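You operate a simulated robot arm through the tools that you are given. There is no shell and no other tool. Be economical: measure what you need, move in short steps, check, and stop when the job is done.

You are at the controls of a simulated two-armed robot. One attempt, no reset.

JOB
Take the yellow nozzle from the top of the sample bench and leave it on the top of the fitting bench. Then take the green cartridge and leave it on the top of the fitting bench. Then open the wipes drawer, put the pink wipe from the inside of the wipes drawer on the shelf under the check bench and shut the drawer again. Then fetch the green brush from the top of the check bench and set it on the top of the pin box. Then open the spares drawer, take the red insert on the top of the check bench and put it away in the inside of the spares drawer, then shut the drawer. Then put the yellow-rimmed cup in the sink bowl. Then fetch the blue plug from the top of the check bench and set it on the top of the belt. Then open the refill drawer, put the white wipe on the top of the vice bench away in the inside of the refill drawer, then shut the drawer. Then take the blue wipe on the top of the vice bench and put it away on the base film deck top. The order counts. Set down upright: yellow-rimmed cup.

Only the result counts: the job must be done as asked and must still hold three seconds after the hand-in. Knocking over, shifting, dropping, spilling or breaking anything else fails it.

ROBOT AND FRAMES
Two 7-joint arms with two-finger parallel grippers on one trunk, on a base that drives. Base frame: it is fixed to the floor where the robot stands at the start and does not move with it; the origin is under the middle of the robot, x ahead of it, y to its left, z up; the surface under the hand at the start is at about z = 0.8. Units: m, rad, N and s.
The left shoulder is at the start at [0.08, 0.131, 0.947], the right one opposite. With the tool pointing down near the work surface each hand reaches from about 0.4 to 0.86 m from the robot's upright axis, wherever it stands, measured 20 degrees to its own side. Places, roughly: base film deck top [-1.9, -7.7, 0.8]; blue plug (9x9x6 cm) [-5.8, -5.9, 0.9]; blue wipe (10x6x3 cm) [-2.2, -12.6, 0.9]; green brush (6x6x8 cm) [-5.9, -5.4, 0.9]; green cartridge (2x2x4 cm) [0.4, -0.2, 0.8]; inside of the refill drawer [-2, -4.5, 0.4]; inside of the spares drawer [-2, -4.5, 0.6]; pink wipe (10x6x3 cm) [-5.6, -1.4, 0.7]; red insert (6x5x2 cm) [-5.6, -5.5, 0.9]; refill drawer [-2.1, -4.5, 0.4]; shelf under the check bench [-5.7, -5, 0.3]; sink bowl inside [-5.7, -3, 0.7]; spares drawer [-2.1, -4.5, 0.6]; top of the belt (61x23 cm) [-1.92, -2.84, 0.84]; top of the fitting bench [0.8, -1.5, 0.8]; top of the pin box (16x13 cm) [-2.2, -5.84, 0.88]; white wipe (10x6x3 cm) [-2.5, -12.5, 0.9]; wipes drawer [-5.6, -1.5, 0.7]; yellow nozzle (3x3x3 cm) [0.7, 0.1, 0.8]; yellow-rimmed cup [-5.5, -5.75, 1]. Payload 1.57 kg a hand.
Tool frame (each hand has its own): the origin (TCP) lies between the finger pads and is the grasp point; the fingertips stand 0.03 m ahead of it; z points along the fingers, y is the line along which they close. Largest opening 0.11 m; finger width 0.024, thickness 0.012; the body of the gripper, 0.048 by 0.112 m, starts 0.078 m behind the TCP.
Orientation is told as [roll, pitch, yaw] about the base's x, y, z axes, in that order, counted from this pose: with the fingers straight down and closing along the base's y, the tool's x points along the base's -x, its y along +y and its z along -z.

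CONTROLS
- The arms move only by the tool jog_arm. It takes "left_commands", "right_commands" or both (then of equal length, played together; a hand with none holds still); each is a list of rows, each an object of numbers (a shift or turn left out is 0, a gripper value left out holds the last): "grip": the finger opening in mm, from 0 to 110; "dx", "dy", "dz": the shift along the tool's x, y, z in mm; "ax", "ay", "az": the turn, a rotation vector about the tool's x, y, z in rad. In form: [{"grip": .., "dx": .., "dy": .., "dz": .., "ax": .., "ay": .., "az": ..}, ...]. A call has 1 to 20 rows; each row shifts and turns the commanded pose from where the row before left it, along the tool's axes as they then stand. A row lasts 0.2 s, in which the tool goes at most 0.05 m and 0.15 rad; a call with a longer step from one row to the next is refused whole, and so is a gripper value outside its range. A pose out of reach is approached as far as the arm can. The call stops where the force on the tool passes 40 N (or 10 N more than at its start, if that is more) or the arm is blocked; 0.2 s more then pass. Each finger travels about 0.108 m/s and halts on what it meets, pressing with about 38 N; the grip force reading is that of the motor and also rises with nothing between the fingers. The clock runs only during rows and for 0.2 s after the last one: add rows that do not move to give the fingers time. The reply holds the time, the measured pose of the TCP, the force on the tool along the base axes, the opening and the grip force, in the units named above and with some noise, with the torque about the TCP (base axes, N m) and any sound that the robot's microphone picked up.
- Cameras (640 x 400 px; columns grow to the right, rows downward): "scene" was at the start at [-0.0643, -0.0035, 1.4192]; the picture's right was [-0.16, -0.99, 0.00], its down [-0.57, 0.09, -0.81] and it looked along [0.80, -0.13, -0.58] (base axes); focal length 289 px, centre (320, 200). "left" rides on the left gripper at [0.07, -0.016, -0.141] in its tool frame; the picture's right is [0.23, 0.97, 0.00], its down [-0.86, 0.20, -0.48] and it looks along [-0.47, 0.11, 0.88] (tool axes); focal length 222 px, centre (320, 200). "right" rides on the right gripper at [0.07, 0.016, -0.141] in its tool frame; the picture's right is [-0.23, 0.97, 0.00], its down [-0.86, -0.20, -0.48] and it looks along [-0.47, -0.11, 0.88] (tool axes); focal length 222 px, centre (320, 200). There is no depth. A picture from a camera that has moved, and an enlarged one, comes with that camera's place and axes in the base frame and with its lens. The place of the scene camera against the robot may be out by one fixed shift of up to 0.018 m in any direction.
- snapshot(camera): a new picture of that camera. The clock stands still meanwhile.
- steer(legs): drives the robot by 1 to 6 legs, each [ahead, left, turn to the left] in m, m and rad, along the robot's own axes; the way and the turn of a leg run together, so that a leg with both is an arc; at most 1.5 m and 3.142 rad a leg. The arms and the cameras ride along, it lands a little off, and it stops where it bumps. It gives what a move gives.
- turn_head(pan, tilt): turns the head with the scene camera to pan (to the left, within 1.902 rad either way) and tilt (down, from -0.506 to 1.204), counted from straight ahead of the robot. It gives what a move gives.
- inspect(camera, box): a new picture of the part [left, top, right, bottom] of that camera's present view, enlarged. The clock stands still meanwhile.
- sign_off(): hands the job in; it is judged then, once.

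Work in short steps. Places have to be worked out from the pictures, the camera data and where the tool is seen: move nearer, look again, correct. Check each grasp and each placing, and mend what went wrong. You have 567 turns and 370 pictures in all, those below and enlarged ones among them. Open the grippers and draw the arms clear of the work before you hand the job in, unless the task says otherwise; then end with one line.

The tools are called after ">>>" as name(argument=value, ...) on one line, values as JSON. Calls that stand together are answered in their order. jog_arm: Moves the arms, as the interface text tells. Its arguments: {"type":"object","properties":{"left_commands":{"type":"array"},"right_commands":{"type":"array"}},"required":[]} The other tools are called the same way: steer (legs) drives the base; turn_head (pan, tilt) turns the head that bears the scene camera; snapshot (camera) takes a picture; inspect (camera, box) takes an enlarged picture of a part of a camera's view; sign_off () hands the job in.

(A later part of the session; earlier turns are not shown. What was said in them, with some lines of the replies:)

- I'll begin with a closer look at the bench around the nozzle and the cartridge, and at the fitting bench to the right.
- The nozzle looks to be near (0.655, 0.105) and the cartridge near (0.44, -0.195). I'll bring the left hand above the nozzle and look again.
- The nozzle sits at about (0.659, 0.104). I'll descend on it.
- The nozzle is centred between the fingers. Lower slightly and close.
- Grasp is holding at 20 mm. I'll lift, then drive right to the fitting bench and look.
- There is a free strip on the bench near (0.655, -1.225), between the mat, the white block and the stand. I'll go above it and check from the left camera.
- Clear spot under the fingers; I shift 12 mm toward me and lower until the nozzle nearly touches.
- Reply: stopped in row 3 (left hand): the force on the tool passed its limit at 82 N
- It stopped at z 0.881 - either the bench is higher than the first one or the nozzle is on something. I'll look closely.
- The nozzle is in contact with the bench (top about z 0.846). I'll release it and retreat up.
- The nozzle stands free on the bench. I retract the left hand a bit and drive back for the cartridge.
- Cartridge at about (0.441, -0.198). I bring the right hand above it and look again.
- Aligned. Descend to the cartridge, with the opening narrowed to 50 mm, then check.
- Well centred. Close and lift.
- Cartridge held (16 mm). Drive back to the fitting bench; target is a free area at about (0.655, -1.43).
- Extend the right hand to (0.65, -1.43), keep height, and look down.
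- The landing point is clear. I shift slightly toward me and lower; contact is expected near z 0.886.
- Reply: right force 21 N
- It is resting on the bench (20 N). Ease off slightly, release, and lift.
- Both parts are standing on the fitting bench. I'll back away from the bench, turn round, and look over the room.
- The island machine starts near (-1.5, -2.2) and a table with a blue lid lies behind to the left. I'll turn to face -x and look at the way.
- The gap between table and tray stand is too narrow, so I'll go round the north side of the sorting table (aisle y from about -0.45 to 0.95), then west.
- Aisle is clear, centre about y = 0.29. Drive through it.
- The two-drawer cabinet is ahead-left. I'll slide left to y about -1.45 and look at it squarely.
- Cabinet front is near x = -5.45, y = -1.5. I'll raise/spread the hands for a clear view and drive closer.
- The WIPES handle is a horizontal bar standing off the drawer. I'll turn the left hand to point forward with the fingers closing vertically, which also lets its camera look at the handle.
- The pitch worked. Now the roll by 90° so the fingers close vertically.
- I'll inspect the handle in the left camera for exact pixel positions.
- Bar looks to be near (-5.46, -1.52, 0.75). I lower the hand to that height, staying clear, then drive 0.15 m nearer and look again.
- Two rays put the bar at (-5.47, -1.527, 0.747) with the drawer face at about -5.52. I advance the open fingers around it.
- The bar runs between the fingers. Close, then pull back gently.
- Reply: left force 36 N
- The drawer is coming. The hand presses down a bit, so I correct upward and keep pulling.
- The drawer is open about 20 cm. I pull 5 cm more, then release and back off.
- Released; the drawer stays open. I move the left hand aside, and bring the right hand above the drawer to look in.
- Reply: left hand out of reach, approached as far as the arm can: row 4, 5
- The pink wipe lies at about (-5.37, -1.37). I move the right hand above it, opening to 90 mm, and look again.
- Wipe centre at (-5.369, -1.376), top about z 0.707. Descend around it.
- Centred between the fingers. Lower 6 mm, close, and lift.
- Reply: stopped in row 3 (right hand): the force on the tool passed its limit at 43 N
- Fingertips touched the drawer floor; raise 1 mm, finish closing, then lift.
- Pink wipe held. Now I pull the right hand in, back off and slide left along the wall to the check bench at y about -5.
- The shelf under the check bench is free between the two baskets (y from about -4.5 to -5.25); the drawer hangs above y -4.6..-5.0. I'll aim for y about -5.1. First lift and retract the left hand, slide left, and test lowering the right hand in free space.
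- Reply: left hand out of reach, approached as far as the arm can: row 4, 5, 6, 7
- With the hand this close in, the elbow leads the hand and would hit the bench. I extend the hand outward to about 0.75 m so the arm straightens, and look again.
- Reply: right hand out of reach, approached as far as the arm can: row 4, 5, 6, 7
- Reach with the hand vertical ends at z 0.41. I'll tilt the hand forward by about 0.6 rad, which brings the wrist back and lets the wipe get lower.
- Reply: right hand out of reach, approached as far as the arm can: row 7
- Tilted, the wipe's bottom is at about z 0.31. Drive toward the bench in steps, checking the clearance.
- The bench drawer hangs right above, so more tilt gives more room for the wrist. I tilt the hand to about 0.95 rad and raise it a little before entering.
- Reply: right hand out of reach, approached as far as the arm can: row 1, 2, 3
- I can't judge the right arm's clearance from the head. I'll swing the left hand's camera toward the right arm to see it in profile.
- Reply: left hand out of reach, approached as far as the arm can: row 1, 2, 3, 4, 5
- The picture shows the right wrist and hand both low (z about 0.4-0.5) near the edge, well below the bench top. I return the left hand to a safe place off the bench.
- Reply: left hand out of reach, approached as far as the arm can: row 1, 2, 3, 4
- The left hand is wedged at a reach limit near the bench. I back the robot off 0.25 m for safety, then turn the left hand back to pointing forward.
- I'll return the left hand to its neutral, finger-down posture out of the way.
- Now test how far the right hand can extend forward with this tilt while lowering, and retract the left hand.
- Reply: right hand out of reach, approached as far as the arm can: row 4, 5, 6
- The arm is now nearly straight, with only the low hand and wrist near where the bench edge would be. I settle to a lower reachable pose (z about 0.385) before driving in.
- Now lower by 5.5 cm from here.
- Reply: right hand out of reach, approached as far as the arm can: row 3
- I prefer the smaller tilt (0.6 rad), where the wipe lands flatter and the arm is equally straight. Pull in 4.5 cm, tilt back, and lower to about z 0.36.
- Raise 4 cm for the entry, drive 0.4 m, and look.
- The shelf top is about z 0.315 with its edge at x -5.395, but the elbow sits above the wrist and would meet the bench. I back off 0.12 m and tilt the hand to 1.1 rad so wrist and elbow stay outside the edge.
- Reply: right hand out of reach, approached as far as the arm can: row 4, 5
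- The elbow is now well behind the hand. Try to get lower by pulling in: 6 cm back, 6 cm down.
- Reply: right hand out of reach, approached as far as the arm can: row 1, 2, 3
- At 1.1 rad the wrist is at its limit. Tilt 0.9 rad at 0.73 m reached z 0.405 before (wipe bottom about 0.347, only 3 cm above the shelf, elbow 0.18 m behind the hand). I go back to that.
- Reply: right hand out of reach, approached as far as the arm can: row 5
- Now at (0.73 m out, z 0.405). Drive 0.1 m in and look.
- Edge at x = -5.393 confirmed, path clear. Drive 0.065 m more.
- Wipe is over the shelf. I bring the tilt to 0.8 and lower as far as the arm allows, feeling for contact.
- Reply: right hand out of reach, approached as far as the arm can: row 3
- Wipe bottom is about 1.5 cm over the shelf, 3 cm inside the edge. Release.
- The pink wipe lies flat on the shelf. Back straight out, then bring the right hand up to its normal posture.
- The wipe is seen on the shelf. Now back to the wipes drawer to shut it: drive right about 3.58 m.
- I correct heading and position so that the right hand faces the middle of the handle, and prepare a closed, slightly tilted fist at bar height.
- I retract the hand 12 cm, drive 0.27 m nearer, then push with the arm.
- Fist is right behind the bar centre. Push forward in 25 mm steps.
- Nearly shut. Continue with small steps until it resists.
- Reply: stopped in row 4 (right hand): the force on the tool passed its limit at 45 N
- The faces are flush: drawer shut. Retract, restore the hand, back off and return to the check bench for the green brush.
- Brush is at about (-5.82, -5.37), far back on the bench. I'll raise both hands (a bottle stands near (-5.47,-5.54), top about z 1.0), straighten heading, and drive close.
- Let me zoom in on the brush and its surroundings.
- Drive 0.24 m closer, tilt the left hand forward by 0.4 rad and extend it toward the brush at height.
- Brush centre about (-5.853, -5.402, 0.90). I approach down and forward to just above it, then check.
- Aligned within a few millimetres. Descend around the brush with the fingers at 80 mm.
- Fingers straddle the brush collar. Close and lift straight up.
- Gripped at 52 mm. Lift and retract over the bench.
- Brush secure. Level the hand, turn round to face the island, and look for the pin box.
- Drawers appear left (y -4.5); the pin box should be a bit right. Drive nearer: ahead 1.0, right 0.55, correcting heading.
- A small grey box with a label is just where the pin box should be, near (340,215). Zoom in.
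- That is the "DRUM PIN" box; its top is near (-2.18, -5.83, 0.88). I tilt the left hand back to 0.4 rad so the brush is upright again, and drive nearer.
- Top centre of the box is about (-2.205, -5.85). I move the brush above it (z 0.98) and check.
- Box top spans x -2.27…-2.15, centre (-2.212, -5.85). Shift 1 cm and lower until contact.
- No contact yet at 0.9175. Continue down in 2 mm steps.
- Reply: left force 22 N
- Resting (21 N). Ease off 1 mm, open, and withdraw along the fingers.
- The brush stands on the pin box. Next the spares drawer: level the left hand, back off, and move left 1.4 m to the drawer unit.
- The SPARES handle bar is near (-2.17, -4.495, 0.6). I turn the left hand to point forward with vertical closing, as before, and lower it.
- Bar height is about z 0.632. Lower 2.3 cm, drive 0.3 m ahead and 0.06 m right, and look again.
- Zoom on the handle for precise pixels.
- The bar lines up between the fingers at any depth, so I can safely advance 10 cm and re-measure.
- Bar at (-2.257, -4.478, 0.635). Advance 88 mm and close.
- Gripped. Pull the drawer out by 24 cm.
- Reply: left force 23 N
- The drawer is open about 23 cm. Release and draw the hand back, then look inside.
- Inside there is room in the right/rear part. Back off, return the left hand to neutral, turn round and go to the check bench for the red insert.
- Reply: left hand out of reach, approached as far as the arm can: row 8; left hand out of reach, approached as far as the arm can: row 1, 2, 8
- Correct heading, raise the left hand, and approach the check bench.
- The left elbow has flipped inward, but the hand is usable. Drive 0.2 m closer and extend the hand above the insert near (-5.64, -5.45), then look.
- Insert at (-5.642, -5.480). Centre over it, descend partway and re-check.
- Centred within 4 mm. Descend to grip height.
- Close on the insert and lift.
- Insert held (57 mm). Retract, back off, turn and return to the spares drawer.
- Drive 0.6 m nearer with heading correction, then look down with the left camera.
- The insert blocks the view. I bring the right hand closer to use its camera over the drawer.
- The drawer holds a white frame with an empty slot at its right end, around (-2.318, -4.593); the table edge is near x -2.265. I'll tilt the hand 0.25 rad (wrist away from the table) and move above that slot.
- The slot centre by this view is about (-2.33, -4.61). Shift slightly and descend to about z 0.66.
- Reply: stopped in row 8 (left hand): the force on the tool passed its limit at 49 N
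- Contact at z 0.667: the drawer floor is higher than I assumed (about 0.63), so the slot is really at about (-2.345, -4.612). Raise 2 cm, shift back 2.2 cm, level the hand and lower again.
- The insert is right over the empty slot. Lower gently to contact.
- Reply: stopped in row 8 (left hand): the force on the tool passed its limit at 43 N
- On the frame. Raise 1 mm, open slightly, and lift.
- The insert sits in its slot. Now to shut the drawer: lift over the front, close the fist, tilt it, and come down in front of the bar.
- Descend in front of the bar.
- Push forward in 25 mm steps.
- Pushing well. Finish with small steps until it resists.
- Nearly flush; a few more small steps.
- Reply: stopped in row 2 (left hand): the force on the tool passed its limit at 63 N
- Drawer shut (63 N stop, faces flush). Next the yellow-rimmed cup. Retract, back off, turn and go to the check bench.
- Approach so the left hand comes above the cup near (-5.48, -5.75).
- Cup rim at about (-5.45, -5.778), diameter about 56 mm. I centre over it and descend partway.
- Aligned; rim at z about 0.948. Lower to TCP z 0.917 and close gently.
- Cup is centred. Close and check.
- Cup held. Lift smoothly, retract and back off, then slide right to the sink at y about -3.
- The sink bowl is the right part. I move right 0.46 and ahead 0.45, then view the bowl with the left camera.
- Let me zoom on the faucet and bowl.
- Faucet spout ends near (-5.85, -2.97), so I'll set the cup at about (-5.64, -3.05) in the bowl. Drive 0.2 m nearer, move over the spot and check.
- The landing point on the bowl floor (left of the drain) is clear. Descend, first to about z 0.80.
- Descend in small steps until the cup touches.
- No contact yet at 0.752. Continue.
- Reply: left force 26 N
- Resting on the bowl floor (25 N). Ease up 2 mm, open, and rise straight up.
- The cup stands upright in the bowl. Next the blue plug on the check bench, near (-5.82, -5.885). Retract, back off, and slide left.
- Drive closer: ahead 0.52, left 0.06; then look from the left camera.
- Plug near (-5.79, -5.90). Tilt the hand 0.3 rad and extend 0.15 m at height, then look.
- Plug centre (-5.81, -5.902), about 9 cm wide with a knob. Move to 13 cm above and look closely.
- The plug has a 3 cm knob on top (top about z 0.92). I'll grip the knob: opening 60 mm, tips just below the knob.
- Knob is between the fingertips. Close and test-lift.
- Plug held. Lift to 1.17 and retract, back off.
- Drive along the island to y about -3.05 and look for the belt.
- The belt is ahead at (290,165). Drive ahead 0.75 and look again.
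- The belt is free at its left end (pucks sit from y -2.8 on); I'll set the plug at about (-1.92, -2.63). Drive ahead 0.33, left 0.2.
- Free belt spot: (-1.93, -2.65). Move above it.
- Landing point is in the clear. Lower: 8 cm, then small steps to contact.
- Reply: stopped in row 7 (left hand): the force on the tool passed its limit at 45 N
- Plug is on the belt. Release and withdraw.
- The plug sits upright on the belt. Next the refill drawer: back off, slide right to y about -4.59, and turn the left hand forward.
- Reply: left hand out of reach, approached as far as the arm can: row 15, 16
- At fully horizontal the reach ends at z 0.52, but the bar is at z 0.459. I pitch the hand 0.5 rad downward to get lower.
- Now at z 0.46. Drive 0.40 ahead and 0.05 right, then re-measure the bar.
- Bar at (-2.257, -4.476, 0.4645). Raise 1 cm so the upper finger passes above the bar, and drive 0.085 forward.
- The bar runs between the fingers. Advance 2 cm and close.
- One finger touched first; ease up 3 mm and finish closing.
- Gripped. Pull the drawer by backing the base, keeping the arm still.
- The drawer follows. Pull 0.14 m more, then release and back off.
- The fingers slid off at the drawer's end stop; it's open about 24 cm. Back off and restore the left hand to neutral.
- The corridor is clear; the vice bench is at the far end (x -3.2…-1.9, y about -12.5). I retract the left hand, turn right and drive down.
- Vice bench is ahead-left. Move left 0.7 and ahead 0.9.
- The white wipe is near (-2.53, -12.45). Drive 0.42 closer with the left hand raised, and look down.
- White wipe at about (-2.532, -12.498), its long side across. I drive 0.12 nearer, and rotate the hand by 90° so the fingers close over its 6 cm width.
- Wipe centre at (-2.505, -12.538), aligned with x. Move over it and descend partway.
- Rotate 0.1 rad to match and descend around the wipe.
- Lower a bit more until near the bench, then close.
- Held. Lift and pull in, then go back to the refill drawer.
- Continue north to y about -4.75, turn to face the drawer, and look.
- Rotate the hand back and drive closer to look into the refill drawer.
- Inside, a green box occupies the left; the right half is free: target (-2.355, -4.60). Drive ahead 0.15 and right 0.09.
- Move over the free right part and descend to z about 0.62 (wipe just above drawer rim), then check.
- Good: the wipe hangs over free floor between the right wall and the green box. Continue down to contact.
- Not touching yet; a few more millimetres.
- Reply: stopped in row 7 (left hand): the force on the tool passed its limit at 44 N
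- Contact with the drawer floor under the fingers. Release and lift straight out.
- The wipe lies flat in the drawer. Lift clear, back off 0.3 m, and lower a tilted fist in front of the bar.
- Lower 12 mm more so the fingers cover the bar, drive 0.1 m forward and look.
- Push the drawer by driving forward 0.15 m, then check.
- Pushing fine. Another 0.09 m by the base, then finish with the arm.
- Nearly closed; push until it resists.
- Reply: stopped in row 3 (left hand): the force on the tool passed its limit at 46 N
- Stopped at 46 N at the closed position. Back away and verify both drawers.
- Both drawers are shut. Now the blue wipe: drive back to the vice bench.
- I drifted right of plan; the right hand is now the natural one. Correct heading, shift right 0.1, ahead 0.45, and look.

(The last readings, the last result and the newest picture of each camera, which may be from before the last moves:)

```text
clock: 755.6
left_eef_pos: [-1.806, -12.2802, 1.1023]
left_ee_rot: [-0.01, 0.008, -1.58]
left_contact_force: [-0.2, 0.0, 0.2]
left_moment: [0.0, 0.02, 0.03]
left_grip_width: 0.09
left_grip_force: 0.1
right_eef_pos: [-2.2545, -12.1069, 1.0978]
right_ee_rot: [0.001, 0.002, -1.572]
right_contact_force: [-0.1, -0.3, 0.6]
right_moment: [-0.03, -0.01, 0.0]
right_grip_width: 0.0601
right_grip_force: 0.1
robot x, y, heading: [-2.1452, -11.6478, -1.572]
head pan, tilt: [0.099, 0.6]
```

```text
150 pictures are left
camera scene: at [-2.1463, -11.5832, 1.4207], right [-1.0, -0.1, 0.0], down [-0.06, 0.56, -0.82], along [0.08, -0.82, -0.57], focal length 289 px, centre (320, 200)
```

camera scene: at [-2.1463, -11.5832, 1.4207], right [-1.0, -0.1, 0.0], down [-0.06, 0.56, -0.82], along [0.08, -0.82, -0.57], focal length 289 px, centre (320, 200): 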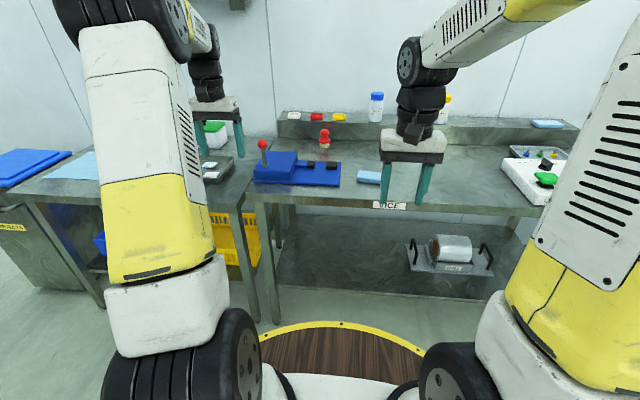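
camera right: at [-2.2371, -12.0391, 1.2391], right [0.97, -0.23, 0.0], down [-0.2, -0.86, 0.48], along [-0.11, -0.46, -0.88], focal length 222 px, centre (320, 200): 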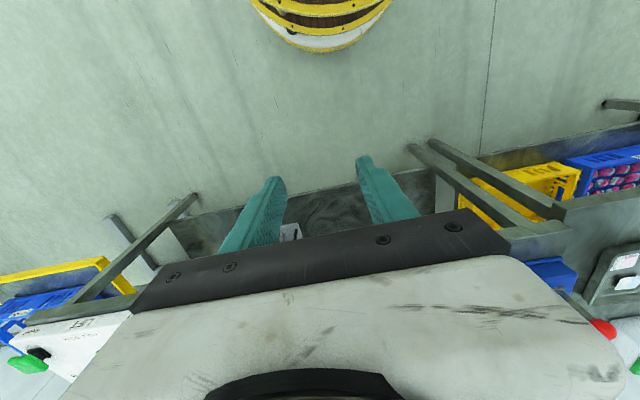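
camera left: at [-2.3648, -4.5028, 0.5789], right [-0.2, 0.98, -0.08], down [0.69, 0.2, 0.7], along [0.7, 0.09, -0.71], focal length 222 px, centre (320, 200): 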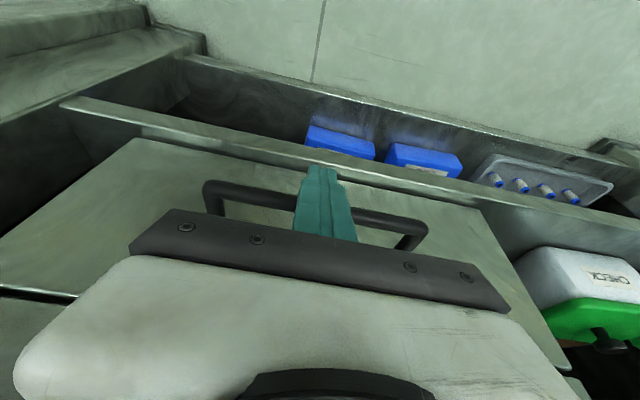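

The blue wipe lies right of the vice at about (-2.23, -12.5). Drive 0.15 ahead, rotate the right hand by -90° and look.

>>> steer(legs=[[0.15, 0, 0]])

>>> jog_arm(right_commands=[{"az": -0.143, "grip": 90}, {"az": -0.143}, {"az": -0.143}, {"az": -0.143}, {"az": -0.143}, {"az": -0.143}, {"az": -0.143}, {"az": -0.143}, {"az": -0.143}, {"az": -0.143}, {"az": -0.14}, {}])

>>> snapshot(camera="right")

```text
clock: 757.0
left_eef_pos: [-1.8057, -12.4305, 1.1046]
left_ee_rot: [-0.011, 0.009, -1.582]
left_contact_force: [-0.2, 0.4, 0.8]
left_moment: [-0.01, -0.01, -0.02]
left_grip_width: 0.0898
left_grip_force: 0.1
right_eef_pos: [-2.2561, -12.2568, 1.0981]
right_ee_rot: [0.001, 0.002, -1.571]
right_contact_force: [0.2, 0.5, 0.6]
right_moment: [-0.03, 0.02, 0.02]
right_grip_width: 0.0599
right_grip_force: 0.2
robot x, y, heading: [-2.1458, -11.7958, -1.573]
head pan, tilt: [0.099, 0.6]
```

```text
clock: 759.6
left_eef_pos: [-1.8059, -12.4306, 1.1037]
left_ee_rot: [-0.01, 0.009, -1.581]
left_contact_force: [0.7, -0.1, 0.7]
left_moment: [0.01, -0.02, 0.02]
left_grip_width: 0.0899
left_grip_force: 0.1
right_eef_pos: [-2.2553, -12.2577, 1.0977]
right_ee_rot: [0.001, 0.001, -0.001]
right_contact_force: [-0.3, 0.4, 1.0]
right_moment: [-0.03, 0.02, 0.02]
right_grip_width: 0.0901
right_grip_force: 0.1
robot x, y, heading: [-2.1429, -11.794, -1.572]
head pan, tilt: [0.099, 0.6]
```

```text
149 pictures are left
camera right: at [-2.3242, -12.2424, 1.2396], right [0.23, 0.97, 0.0], down [0.85, -0.2, 0.48], along [0.47, -0.11, -0.88], focal length 222 px, centre (320, 200)
```

right: 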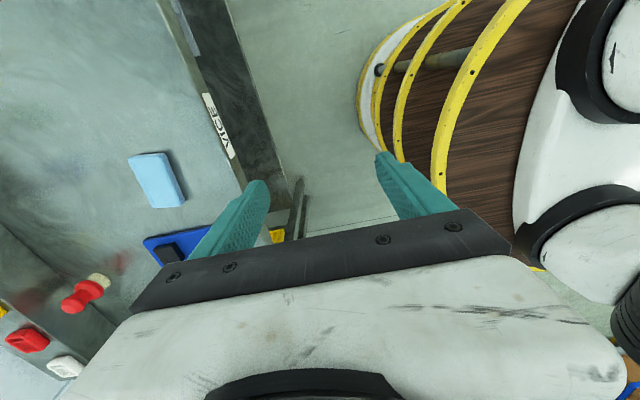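

Blue wipe at (-2.236, -12.552). Move above it, descending partway.

>>> jog_arm(right_commands=[{"dx": -3, "dy": -42}, {"dx": -3, "dy": -42}, {"dx": -3, "dy": -42}, {"dx": -3, "dy": -42}, {"dx": -3, "dy": -42}, {"dx": -2, "dy": -42, "dz": 20}, {"dx": -2, "dy": -42, "dz": 20}, {"dz": 40}, {}])

>>> snapshot(camera="right")

```text
clock: 761.6
left_eef_pos: [-1.8065, -12.4297, 1.1027]
left_ee_rot: [-0.01, 0.009, -1.582]
left_contact_force: [0.5, -0.3, -0.8]
left_moment: [0.02, 0.02, -0.01]
left_grip_width: 0.0901
left_grip_force: 0.1
right_eef_pos: [-2.2425, -12.5528, 1.0171]
right_ee_rot: [0.001, -0.001, -0.004]
right_contact_force: [-0.7, 0.7, 1.0]
right_moment: [0.05, -0.01, -0.02]
right_grip_width: 0.0902
right_grip_force: 0.0
robot x, y, heading: [-2.1442, -11.7974, -1.573]
head pan, tilt: [0.099, 0.6]
```

```text
148 pictures are left
camera right: at [-2.3115, -12.5375, 1.1594], right [0.23, 0.97, 0.0], down [0.85, -0.2, 0.48], along [0.47, -0.11, -0.88], focal length 222 px, centre (320, 200)
```

right: 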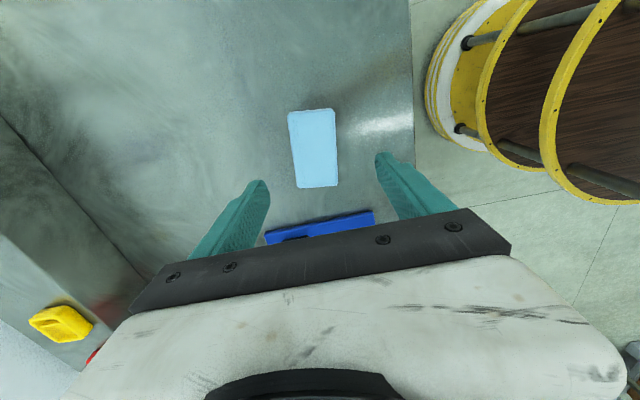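

Adjust 9 mm, rotate +0.16 rad to match, descend around it.

>>> jog_arm(right_commands=[{"dx": -4, "dy": -9, "az": 0.08, "dz": 20}, {"az": 0.08, "dz": 35}, {"dz": 35}, {"dz": 22}, {"dz": 5}, {}])

>>> snapshot(camera="right")

```text
clock: 763.0
left_eef_pos: [-1.8058, -12.4309, 1.1029]
left_ee_rot: [-0.011, 0.009, -1.582]
left_contact_force: [0.3, -0.1, -0.7]
left_moment: [0.0, 0.01, 0.0]
left_grip_width: 0.0896
left_grip_force: 0.0
right_eef_pos: [-2.2357, -12.5594, 0.902]
right_ee_rot: [0.003, -0.001, -0.164]
right_contact_force: [0.3, -0.2, -0.7]
right_moment: [0.04, 0.01, -0.03]
right_grip_width: 0.0899
right_grip_force: 0.1
robot x, y, heading: [-2.1434, -11.7938, -1.576]
head pan, tilt: [0.099, 0.6]
```

```text
147 pictures are left
camera right: at [-2.2998, -12.5346, 1.0435], right [0.38, 0.92, 0.0], down [0.81, -0.34, 0.48], along [0.44, -0.18, -0.88], focal length 222 px, centre (320, 200)
```

right: 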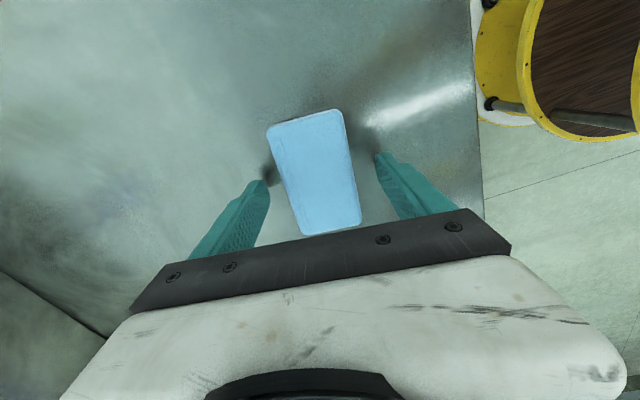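

Well placed. Lower 7 mm, close, and check.

>>> jog_arm(right_commands=[{"dz": 4}, {"dz": 3}, {"grip": 70}, {"grip": 50}, {"grip": 40}, {"grip": 40}, {"grip": 40}])

>>> jog_arm(right_commands=[{"dz": -30}, {"dz": -40}, {"dz": -45}, {"dz": -45}, {"dz": -45}, {"dy": 40}, {"dy": 40}, {"dy": 40}, {"dy": 40}, {}])

>>> snapshot(camera="right")

```text
clock: 764.6
left_eef_pos: [-1.8057, -12.4314, 1.1026]
left_ee_rot: [-0.01, 0.008, -1.58]
left_contact_force: [0.2, 0.8, 0.9]
left_moment: [-0.01, 0.0, 0.01]
left_grip_width: 0.0902
left_grip_force: 0.1
right_eef_pos: [-2.2345, -12.5591, 0.8949]
right_ee_rot: [0.001, 0.001, -0.165]
right_contact_force: [-0.9, -0.6, 0.0]
right_moment: [0.0, -0.02, -0.01]
right_grip_width: 0.0566
right_grip_force: 38.0
robot x, y, heading: [-2.1448, -11.7994, -1.573]
head pan, tilt: [0.099, 0.6]
```

```text
clock: 766.8
left_eef_pos: [-1.8066, -12.4312, 1.103]
left_ee_rot: [-0.011, 0.008, -1.582]
left_contact_force: [-0.1, -0.3, 0.2]
left_moment: [0.0, 0.0, -0.03]
left_grip_width: 0.0899
left_grip_force: 0.1
right_eef_pos: [-2.2061, -12.3993, 1.0976]
right_ee_rot: [0.004, -0.001, -0.162]
right_contact_force: [0.2, -0.5, -0.1]
right_moment: [0.01, -0.02, -0.01]
right_grip_width: 0.0566
right_grip_force: 37.7
robot x, y, heading: [-2.143, -11.7953, -1.576]
head pan, tilt: [0.099, 0.6]
```

```text
146 pictures are left
camera right: at [-2.2715, -12.3739, 1.2381], right [0.38, 0.92, 0.0], down [0.81, -0.34, 0.48], along [0.44, -0.18, -0.88], focal length 222 px, centre (320, 200)
```

right: 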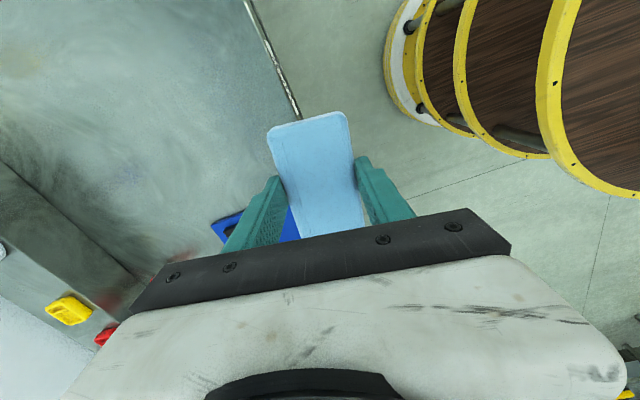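

Blue wipe held. Back off, move west, turn to face the island, and go north to y about -7.65.

>>> steer(legs=[[-0.5, 0, 0], [-0.3, -1.3, 0], [0, 0, 1.575], [0, 1.4, 0], [0, 1.3, 0], [0, 0.55, 0]])

>>> turn_head(pan=0.0, tilt=0.45)

>>> snapshot(camera="scene")

```text
clock: 795.4
left_eef_pos: [-2.5698, -7.3856, 1.1039]
left_ee_rot: [-0.009, 0.008, -0.066]
left_contact_force: [-0.5, 0.1, 0.5]
left_moment: [0.02, -0.03, -0.04]
left_grip_width: 0.0901
left_grip_force: 0.1
right_eef_pos: [-2.6208, -7.7841, 1.0968]
right_ee_rot: [0.001, 0.0, 1.352]
right_contact_force: [0.2, -0.3, -0.7]
right_moment: [0.01, 0.03, -0.01]
right_grip_width: 0.0566
right_grip_force: 37.9
robot x, y, heading: [-3.2241, -7.6893, -0.063]
head pan, tilt: [0.099, 0.6]
```

```text
clock: 796.1
left_eef_pos: [-2.5682, -7.3856, 1.1033]
left_ee_rot: [-0.012, 0.01, -0.066]
left_contact_force: [0.0, -0.4, -0.6]
left_moment: [0.02, 0.03, -0.03]
left_grip_width: 0.09
left_grip_force: 0.0
right_eef_pos: [-2.6213, -7.7826, 1.0962]
right_ee_rot: [0.002, 0.0, 1.352]
right_contact_force: [0.3, 1.4, 0.4]
right_moment: [0.01, 0.04, -0.02]
right_grip_width: 0.0565
right_grip_force: 38.3
robot x, y, heading: [-3.227, -7.6886, -0.056]
head pan, tilt: [0.0, 0.45]
```

```text
145 pictures are left
camera scene: at [-3.2802, -7.675, 1.4342], right [-0.06, -1.0, 0.0], down [-0.44, 0.02, -0.9], along [0.9, -0.05, -0.44], focal length 289 px, centre (320, 200)
```

scene: 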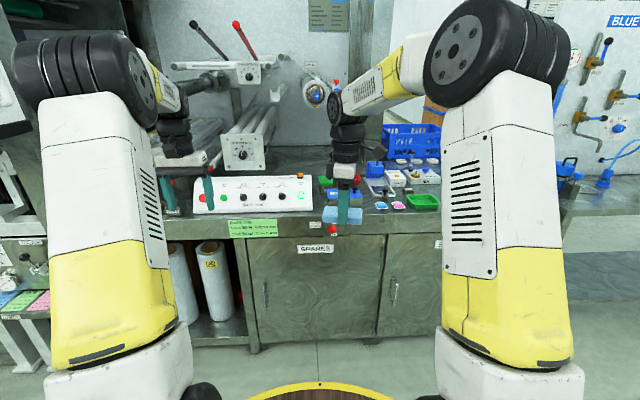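

>>> inspect(camera="scene", box=[170, 110, 450, 270])

```text
2.29 times, centred on (310, 190) of scene
camera zoom: at [-3.2802, -7.675, 1.4342], right [-0.06, -1.0, 0.0], down [-0.44, 0.02, -0.9], along [0.9, -0.05, -0.44], focal length 661 px, centre (343, 223)
```

zoom: 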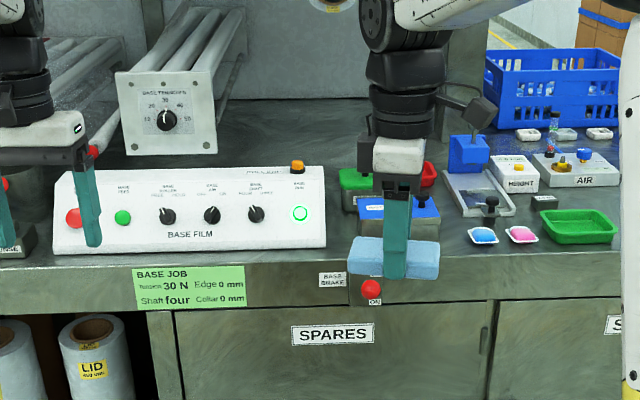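

The deck top around the given point needs a closer look. I retract the left hand and drive 0.4 m nearer, then use the right camera.

>>> jog_arm(left_commands=[{"dx": 40}, {"dx": 40}, {"dx": 40}, {"dx": 40}, {}])

>>> steer(legs=[[0.38, 0, 0.058]])

>>> turn_head(pan=0.0, tilt=0.6)

>>> snapshot(camera="scene")

>>> snapshot(camera="right")

>>> snapshot(camera="left")

```text
clock: 797.3
left_eef_pos: [-2.7288, -7.3769, 1.1045]
left_ee_rot: [-0.01, 0.009, -0.065]
left_contact_force: [0.5, 0.2, -0.2]
left_moment: [-0.01, 0.0, -0.01]
left_grip_width: 0.0901
left_grip_force: 0.1
right_eef_pos: [-2.6222, -7.7837, 1.0969]
right_ee_rot: [0.002, -0.001, 1.353]
right_contact_force: [-0.5, 0.2, -0.4]
right_moment: [0.01, -0.03, 0.0]
right_grip_width: 0.0562
right_grip_force: 37.9
robot x, y, heading: [-3.2202, -7.6902, -0.055]
head pan, tilt: [0.0, 0.45]
```

```text
clock: 799.7
left_eef_pos: [-2.3644, -7.366, 1.1049]
left_ee_rot: [-0.011, 0.009, -0.017]
left_contact_force: [-0.6, -0.2, 0.3]
left_moment: [-0.01, 0.04, 0.01]
left_grip_width: 0.09
left_grip_force: 0.1
right_eef_pos: [-2.2383, -7.767, 1.0985]
right_ee_rot: [0.001, 0.001, 1.401]
right_contact_force: [-0.2, -0.3, 0.5]
right_moment: [-0.01, 0.02, 0.02]
right_grip_width: 0.0566
right_grip_force: 38.1
robot x, y, heading: [-2.8456, -7.7019, -0.008]
head pan, tilt: [0.0, 0.45]
```

```text
clock: 800.4
left_eef_pos: [-2.3649, -7.3644, 1.1033]
left_ee_rot: [-0.012, 0.009, -0.018]
left_contact_force: [0.7, -0.1, -0.3]
left_moment: [-0.01, 0.0, -0.02]
left_grip_width: 0.09
left_grip_force: 0.1
right_eef_pos: [-2.2382, -7.7674, 1.0966]
right_ee_rot: [0.002, 0.001, 1.402]
right_contact_force: [-0.9, 0.3, -0.3]
right_moment: [0.02, 0.0, 0.03]
right_grip_width: 0.0568
right_grip_force: 37.8
robot x, y, heading: [-2.841, -7.6989, -0.005]
head pan, tilt: [0.0, 0.6]
```

```text
143 pictures are left
camera scene: at [-2.905, -7.6899, 1.4208], right [-0.01, -1.0, 0.0], down [-0.56, 0.01, -0.83], along [0.83, -0.01, -0.56], focal length 289 px, centre (320, 200)
```

scene: 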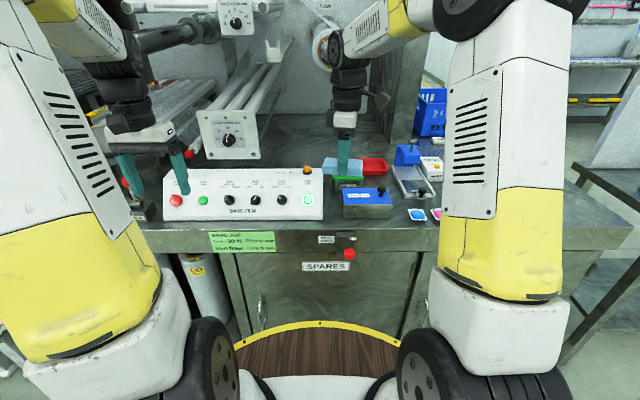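

```text
142 pictures are left
camera right: at [-2.2648, -7.8343, 1.2381], right [-0.92, 0.39, 0.0], down [0.34, 0.81, 0.48], along [0.18, 0.44, -0.88], focal length 222 px, centre (320, 200)
```

right: 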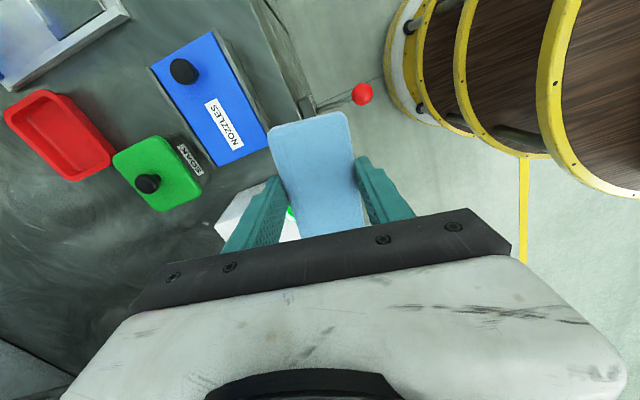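

```text
141 pictures are left
camera left: at [-2.4324, -7.3795, 1.2465], right [-0.21, 0.98, -0.01], down [0.86, 0.19, 0.47], along [0.46, 0.09, -0.88], focal length 222 px, centre (320, 200)
```

left: 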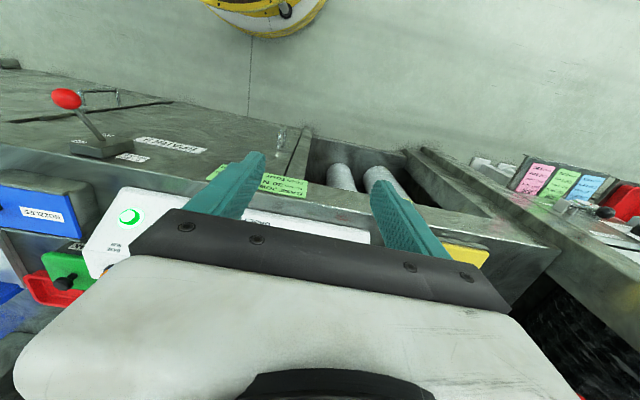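

Behind the right end of the BASE FILM panel, around (-1.87, -7.65), the deck is bare (this matches the given point). I raise the left hand for safety, drive 0.2 ahead, and extend the right hand there at height.

>>> jog_arm(left_commands=[{"dz": -40, "dx": 30}, {"dz": -40, "dx": 30}, {"dz": -20}, {}])

>>> steer(legs=[[0.2, 0.03, 0]])

>>> snapshot(camera="right")

>>> snapshot(camera="scene")

```text
clock: 801.4
left_eef_pos: [-2.4251, -7.364, 1.2058]
left_ee_rot: [-0.01, 0.008, -0.019]
left_contact_force: [-0.1, -0.1, 0.0]
left_moment: [0.0, -0.01, 0.03]
left_grip_width: 0.0901
left_grip_force: 0.1
right_eef_pos: [-2.2384, -7.7676, 1.0969]
right_ee_rot: [0.003, 0.001, 1.401]
right_contact_force: [0.3, 0.4, -0.1]
right_moment: [0.0, 0.0, -0.03]
right_grip_width: 0.0565
right_grip_force: 38.6
robot x, y, heading: [-2.8398, -7.7009, -0.01]
head pan, tilt: [0.0, 0.6]
```

```text
clock: 803.0
left_eef_pos: [-2.2253, -7.3331, 1.2057]
left_ee_rot: [-0.009, 0.009, -0.013]
left_contact_force: [0.2, 0.1, 0.4]
left_moment: [0.01, -0.03, 0.03]
left_grip_width: 0.0898
left_grip_force: 0.1
right_eef_pos: [-2.037, -7.7355, 1.0971]
right_ee_rot: [0.001, -0.002, 1.405]
right_contact_force: [-0.1, 0.5, -0.1]
right_moment: [0.0, -0.04, 0.02]
right_grip_width: 0.0565
right_grip_force: 37.9
robot x, y, heading: [-2.6383, -7.6744, -0.003]
head pan, tilt: [0.0, 0.6]
```

```text
140 pictures are left
camera right: at [-2.0628, -7.8036, 1.2381], right [-0.92, 0.39, 0.0], down [0.34, 0.81, 0.48], along [0.18, 0.44, -0.88], focal length 222 px, centre (320, 200)
```

right: 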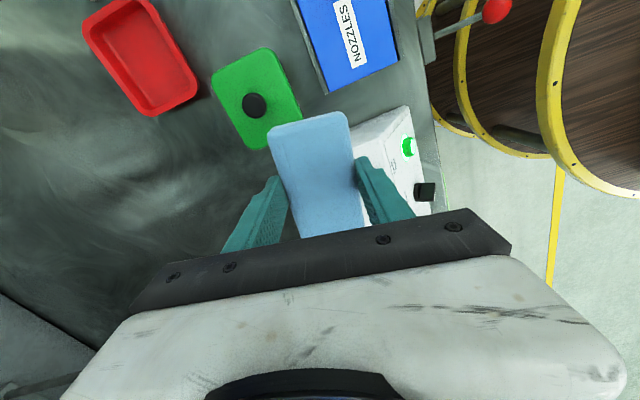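

```text
139 pictures are left
camera scene: at [-2.7035, -7.6613, 1.4207], right [-0.01, -1.0, 0.0], down [-0.56, 0.0, -0.83], along [0.83, 0.0, -0.56], focal length 289 px, centre (320, 200)
```

scene: 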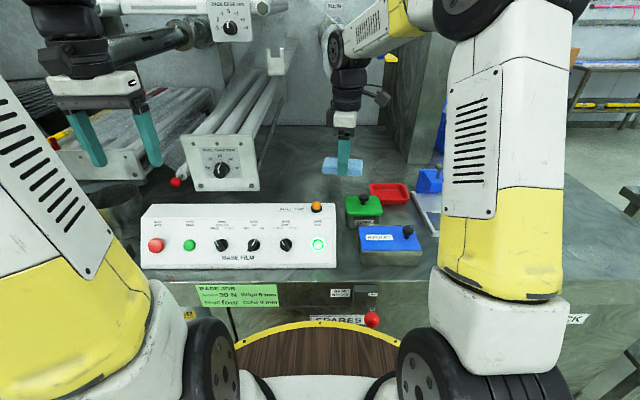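

The deck behind the panel is bare. Move the wipe over (-1.85, -7.66).

>>> jog_arm(right_commands=[{"dx": -21, "dy": -34.4}, {"dx": -21, "dy": -34.4}, {"dx": -21, "dy": -34.4}, {"dx": -21, "dy": -34.4}, {"dx": -21, "dy": -34.4}, {"dz": 30}, {}])

>>> snapshot(camera="right")

>>> snapshot(camera="scene")

```text
clock: 804.0
left_eef_pos: [-2.2291, -7.3321, 1.2055]
left_ee_rot: [-0.009, 0.008, -0.013]
left_contact_force: [0.3, -0.1, -0.7]
left_moment: [0.0, -0.02, -0.01]
left_grip_width: 0.0902
left_grip_force: 0.0
right_eef_pos: [-1.9014, -7.6713, 1.0949]
right_ee_rot: [0.037, 0.012, 1.387]
right_contact_force: [-65.9, 4.1, -16.8]
right_moment: [0.63, -11.31, -4.92]
right_grip_width: 0.0565
right_grip_force: 38.3
right hand out of reach, approached as far as the arm can: row 5
robot x, y, heading: [-2.6409, -7.6729, -0.005]
head pan, tilt: [0.0, 0.6]
stopped in row 5 (right hand): the force on the tool passed its limit at 172 N (the readings are from after the stop); the commanded pose is now the measured one
```

```text
138 pictures are left
camera right: at [-1.9246, -7.7374, 1.2372], right [-0.92, 0.4, 0.03], down [0.37, 0.81, 0.46], along [0.16, 0.43, -0.89], focal length 222 px, centre (320, 200)
```

right: 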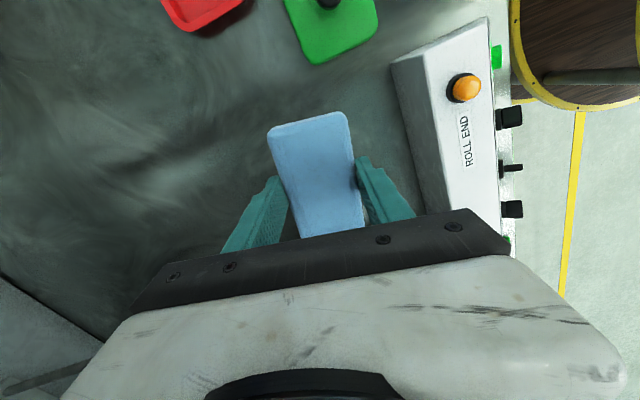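

```text
137 pictures are left
camera scene: at [-2.7081, -7.6605, 1.4206], right [0.0, -1.0, 0.0], down [-0.56, 0.0, -0.83], along [0.83, 0.0, -0.56], focal length 289 px, centre (320, 200)
```

scene: 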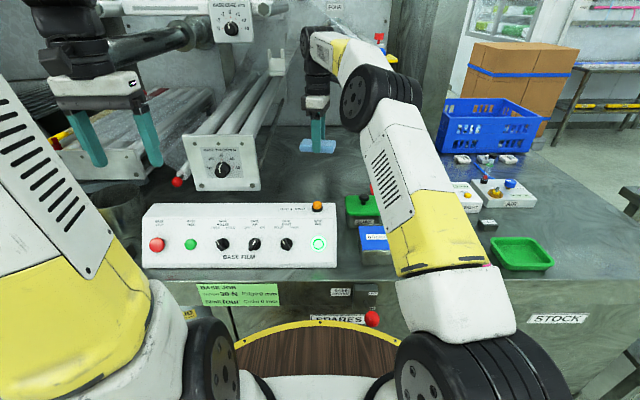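

The right wrist bumped something overhead (a shaft on the machine wall). I back off at once by 3 cm and look at it.

>>> jog_arm(right_commands=[{"dy": 15}, {"dy": 15}, {}])

>>> inspect(camera="scene", box=[240, 0, 420, 170])

```text
clock: 804.8
left_eef_pos: [-2.2254, -7.3311, 1.2049]
left_ee_rot: [-0.01, 0.01, -0.014]
left_contact_force: [-1.6, 0.3, -0.1]
left_moment: [0.0, -0.05, -0.01]
left_grip_width: 0.0899
left_grip_force: 0.1
right_eef_pos: [-1.9267, -7.6683, 1.0959]
right_ee_rot: [0.032, 0.012, 1.391]
right_contact_force: [-0.2, 0.3, -0.4]
right_moment: [0.0, 0.01, 0.02]
right_grip_width: 0.0564
right_grip_force: 37.3
robot x, y, heading: [-2.6408, -7.6717, -0.005]
head pan, tilt: [0.0, 0.6]
```

```text
2.35 times, centred on (330, 85) of scene
camera zoom: at [-2.7037, -7.6608, 1.4207], right [0.0, -1.0, 0.0], down [-0.57, 0.0, -0.82], along [0.82, 0.0, -0.57], focal length 680 px, centre (296, 471)
```

zoom: 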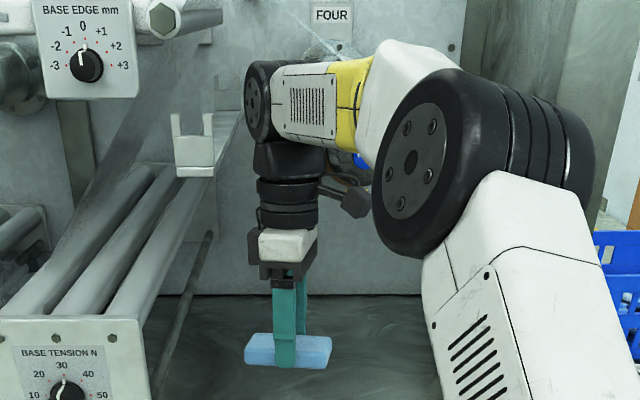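

Contact is gone. Here (x -1.927) the deck below is free too: the panel back is at x -2.05. I straighten the small twist and descend.

>>> jog_arm(right_commands=[{"dz": 20}, {"dz": 40}, {"dz": 40}, {"dz": 40}, {}])

>>> snapshot(camera="right")

>>> snapshot(camera="scene")

```text
clock: 806.0
left_eef_pos: [-2.2272, -7.3304, 1.2043]
left_ee_rot: [-0.011, 0.012, -0.013]
left_contact_force: [0.2, -0.4, -0.4]
left_moment: [0.03, -0.03, 0.03]
left_grip_width: 0.0898
left_grip_force: 0.1
right_eef_pos: [-1.9303, -7.6693, 0.9558]
right_ee_rot: [0.032, 0.011, 1.391]
right_contact_force: [-1.6, -0.9, -0.3]
right_moment: [-0.01, 0.01, -0.01]
right_grip_width: 0.0564
right_grip_force: 38.1
robot x, y, heading: [-2.6426, -7.6715, -0.004]
head pan, tilt: [0.0, 0.6]
```

```text
135 pictures are left
camera right: at [-1.9526, -7.7348, 1.098], right [-0.92, 0.4, 0.03], down [0.37, 0.81, 0.46], along [0.16, 0.43, -0.89], focal length 222 px, centre (320, 200)
```

right: 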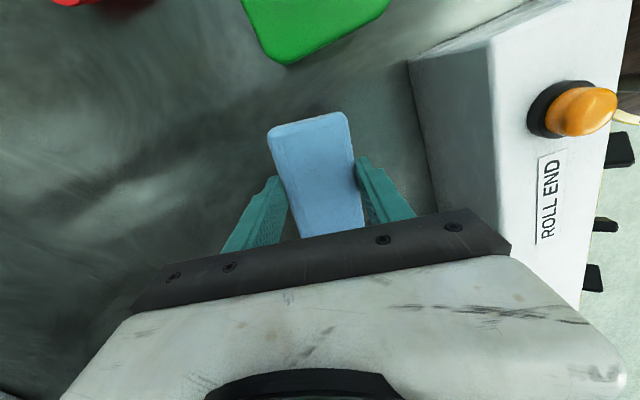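

```text
134 pictures are left
camera scene: at [-2.7039, -7.6608, 1.4207], right [0.0, -1.0, 0.0], down [-0.57, 0.0, -0.82], along [0.82, 0.0, -0.57], focal length 289 px, centre (320, 200)
```

scene: 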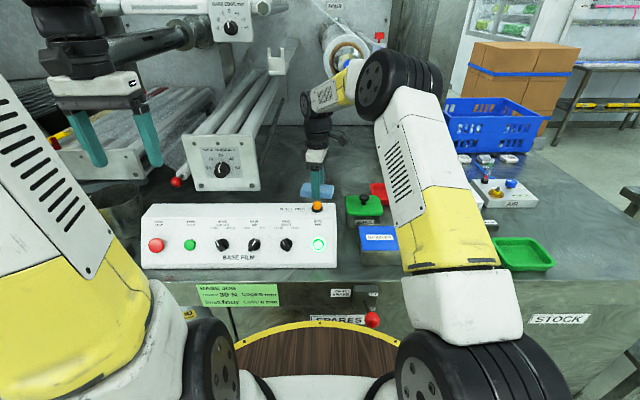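

Let me check the shaft I bumped, to be sure nothing moved.

>>> inspect(camera="scene", box=[280, 0, 420, 120])

```text
3.33 times, centred on (350, 60) of scene
camera zoom: at [-2.7039, -7.6608, 1.4207], right [0.0, -1.0, 0.0], down [-0.57, 0.0, -0.82], along [0.82, 0.0, -0.57], focal length 964 px, centre (220, 667)
```

zoom: 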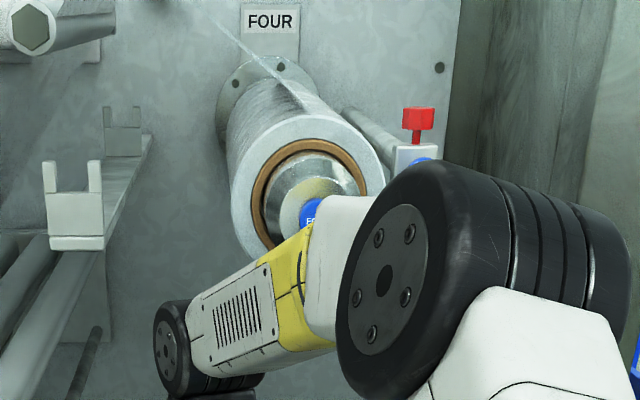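

The roll on shaft FOUR looks seated as before. Continue lowering the wipe to the deck.

>>> jog_arm(right_commands=[{"dz": 40}, {"dz": 40}, {"dz": 25}, {"dz": 6}, {"dz": 4}, {"dz": 4}, {"dz": 4}, {"dz": 3}, {"dz": 3}, {}])

>>> snapshot(camera="right")

```text
clock: 806.7
left_eef_pos: [-2.2251, -7.3322, 1.2047]
left_ee_rot: [-0.011, 0.009, -0.014]
left_contact_force: [-0.6, -0.8, 0.9]
left_moment: [-0.04, 0.0, 0.01]
left_grip_width: 0.0902
left_grip_force: 0.1
right_eef_pos: [-1.9293, -7.6667, 0.8806]
right_ee_rot: [0.026, 0.012, 1.389]
right_contact_force: [-0.7, -0.1, 4.2]
right_moment: [-0.11, -0.07, -0.03]
right_grip_width: 0.0565
right_grip_force: 38.2
robot x, y, heading: [-2.6362, -7.6731, -0.003]
head pan, tilt: [0.0, 0.6]
stopped in row 3 (right hand): the force on the tool passed its limit at 47 N (the readings are from after the stop); the commanded pose is now the measured one
```

```text
132 pictures are left
camera right: at [-1.9535, -7.7333, 1.0237], right [-0.92, 0.4, 0.02], down [0.36, 0.81, 0.46], along [0.17, 0.43, -0.89], focal length 222 px, centre (320, 200)
```

right: 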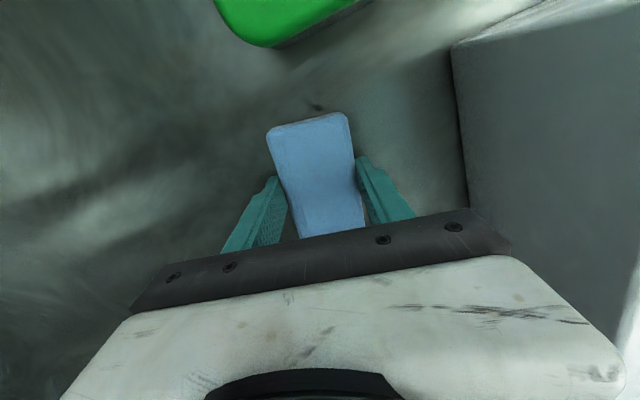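

Deck contact (surface about z 0.85). Release, rise a bit, then withdraw toward the robot away from the roll.

>>> jog_arm(right_commands=[{"dz": -1}, {"grip": 66}, {"grip": 76}, {}, {"dz": -15}, {"dz": -30}, {"dz": -35}, {"dz": -35}, {"dz": -35}, {"dy": 15, "dz": -25}, {"dy": 40}, {"dy": 40}, {"dy": 40}, {"dy": 40}, {}])

>>> snapshot(camera="right")

>>> snapshot(camera="scene")

```text
clock: 809.9
left_eef_pos: [-2.2255, -7.3314, 1.2055]
left_ee_rot: [-0.012, 0.012, -0.014]
left_contact_force: [-0.2, -0.6, 0.1]
left_moment: [0.0, -0.02, 0.01]
left_grip_width: 0.0901
left_grip_force: 0.1
right_eef_pos: [-2.099, -7.638, 1.0627]
right_ee_rot: [0.028, 0.01, 1.39]
right_contact_force: [-0.6, -0.7, 0.4]
right_moment: [0.02, 0.02, -0.03]
right_grip_width: 0.0761
right_grip_force: 0.1
robot x, y, heading: [-2.6405, -7.6735, -0.007]
head pan, tilt: [0.0, 0.6]
```

```text
131 pictures are left
camera right: at [-2.1215, -7.7035, 1.2053], right [-0.92, 0.4, 0.02], down [0.36, 0.81, 0.46], along [0.17, 0.43, -0.89], focal length 222 px, centre (320, 200)
```

right: 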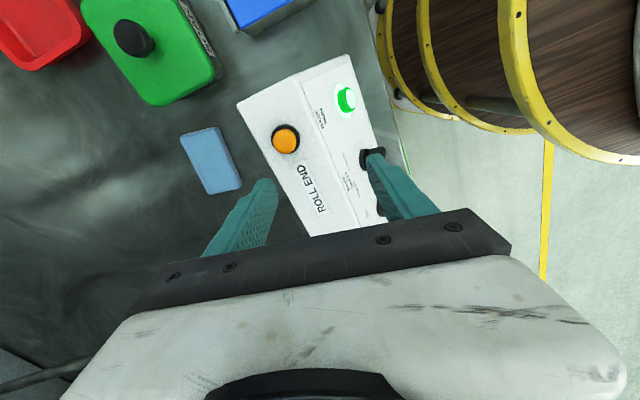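

```text
130 pictures are left
camera scene: at [-2.7039, -7.6608, 1.4207], right [0.0, -1.0, 0.0], down [-0.57, 0.0, -0.82], along [0.82, 0.0, -0.57], focal length 289 px, centre (320, 200)
```

scene: 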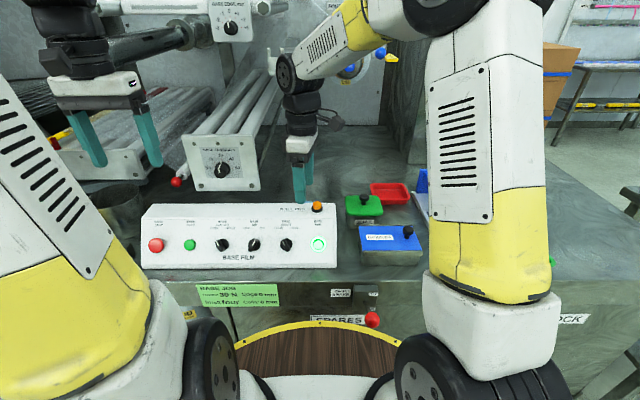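

The blue wipe lies flat on the deck. I back off to about where I first looked at this machine, to compare the roll with the earlier view.

>>> steer(legs=[[-0.585, 0, 0]])

>>> turn_head(pan=0.0, tilt=0.45)

>>> snapshot(camera="scene")

>>> inspect(camera="scene", box=[250, 50, 410, 240])

```text
clock: 813.2
left_eef_pos: [-2.8044, -7.3292, 1.204]
left_ee_rot: [-0.01, 0.009, -0.015]
left_contact_force: [0.3, -0.4, -0.2]
left_moment: [0.02, -0.01, 0.0]
left_grip_width: 0.0903
left_grip_force: 0.0
right_eef_pos: [-2.6783, -7.6349, 1.0632]
right_ee_rot: [0.028, 0.01, 1.387]
right_contact_force: [0.4, 0.0, -0.4]
right_moment: [-0.02, 0.02, 0.03]
right_grip_width: 0.0762
right_grip_force: 0.0
robot x, y, heading: [-3.2234, -7.6685, -0.011]
head pan, tilt: [0.0, 0.6]
```

```text
clock: 813.9
left_eef_pos: [-2.8055, -7.3283, 1.2048]
left_ee_rot: [-0.011, 0.01, -0.016]
left_contact_force: [0.0, -0.9, -0.1]
left_moment: [0.0, 0.0, 0.03]
left_grip_width: 0.09
left_grip_force: 0.0
right_eef_pos: [-2.6775, -7.6352, 1.0634]
right_ee_rot: [0.028, 0.01, 1.386]
right_contact_force: [-0.3, -0.4, 0.2]
right_moment: [0.02, -0.01, 0.0]
right_grip_width: 0.0759
right_grip_force: 0.0
robot x, y, heading: [-3.2196, -7.6668, -0.006]
head pan, tilt: [0.0, 0.45]
```

```text
129 pictures are left
camera scene: at [-3.2812, -7.6572, 1.4342], right [-0.01, -1.0, 0.0], down [-0.44, 0.0, -0.9], along [0.9, -0.01, -0.44], focal length 289 px, centre (320, 200)
```

scene: 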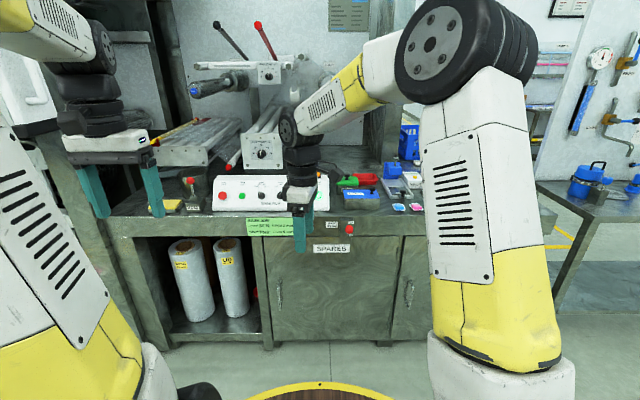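

```text
2.11 times, centred on (330, 145) of scene
camera zoom: at [-3.2812, -7.6572, 1.4342], right [-0.01, -1.0, 0.0], down [-0.44, 0.0, -0.9], along [0.9, -0.01, -0.44], focal length 609 px, centre (299, 316)
```

zoom: 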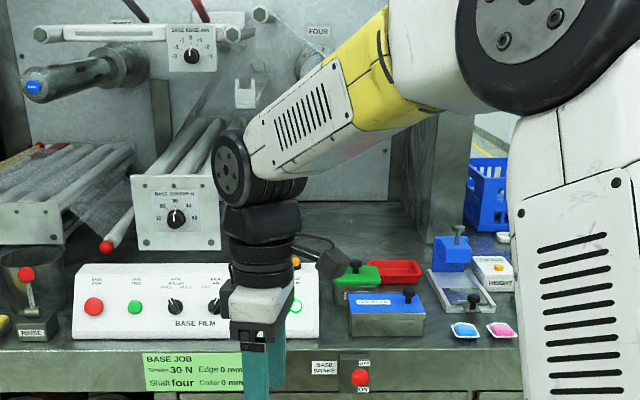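

The right arm hides the roll. I draw the right arm aside and back and look again.

>>> jog_arm(right_commands=[{"dx": 40, "az": 0.12}, {"dx": 40, "az": 0.12}, {"dx": 40, "az": 0.12}, {"dx": 40, "az": 0.12}, {"dx": 40, "az": 0.12}, {"az": 0.14}, {"az": 0.14}, {"az": 0.14}, {"az": 0.14}, {"az": 0.14}, {}])

>>> inspect(camera="scene", box=[200, 50, 440, 240])

```text
clock: 816.3
left_eef_pos: [-2.8057, -7.3294, 1.2051]
left_ee_rot: [-0.01, 0.011, -0.016]
left_contact_force: [0.2, 0.4, -0.4]
left_moment: [0.01, 0.0, 0.01]
left_grip_width: 0.0898
left_grip_force: 0.0
right_eef_pos: [-2.759, -7.8142, 1.065]
right_ee_rot: [-0.002, 0.027, 0.087]
right_contact_force: [0.7, -0.3, -0.9]
right_moment: [0.01, 0.01, 0.03]
right_grip_width: 0.0758
right_grip_force: 0.1
robot x, y, heading: [-3.2202, -7.6687, -0.006]
head pan, tilt: [0.0, 0.45]
```

```text
2.11 times, centred on (320, 145) of scene
camera zoom: at [-3.2813, -7.6573, 1.4343], right [-0.01, -1.0, 0.0], down [-0.44, 0.0, -0.9], along [0.9, -0.01, -0.44], focal length 609 px, centre (320, 316)
```

zoom: 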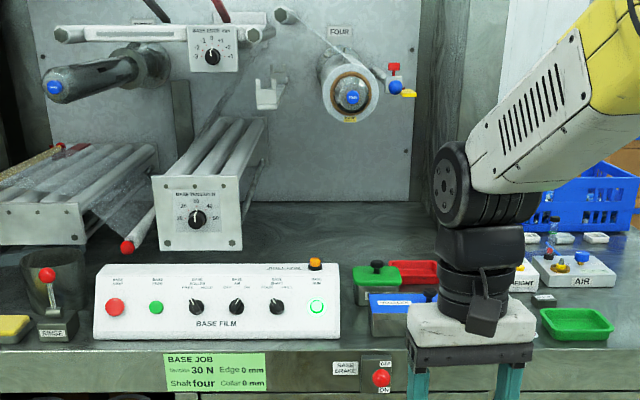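

The roll and its fittings are at the same place as in the first view, all placings were checked, both grippers are open and the arms are clear. Handing in.

>>> sign_off()

```text
The job is handed in.
```

I carried out every step in the order given and handed the job in. I checked each item in place after setting it down, and all three drawers looked shut. On the last placing my right wrist struck something at shaft FOUR on the base film machine, most likely its roll, at about 172 N. A later picture showed the roll where it had been, but I can't rule out a small shift.
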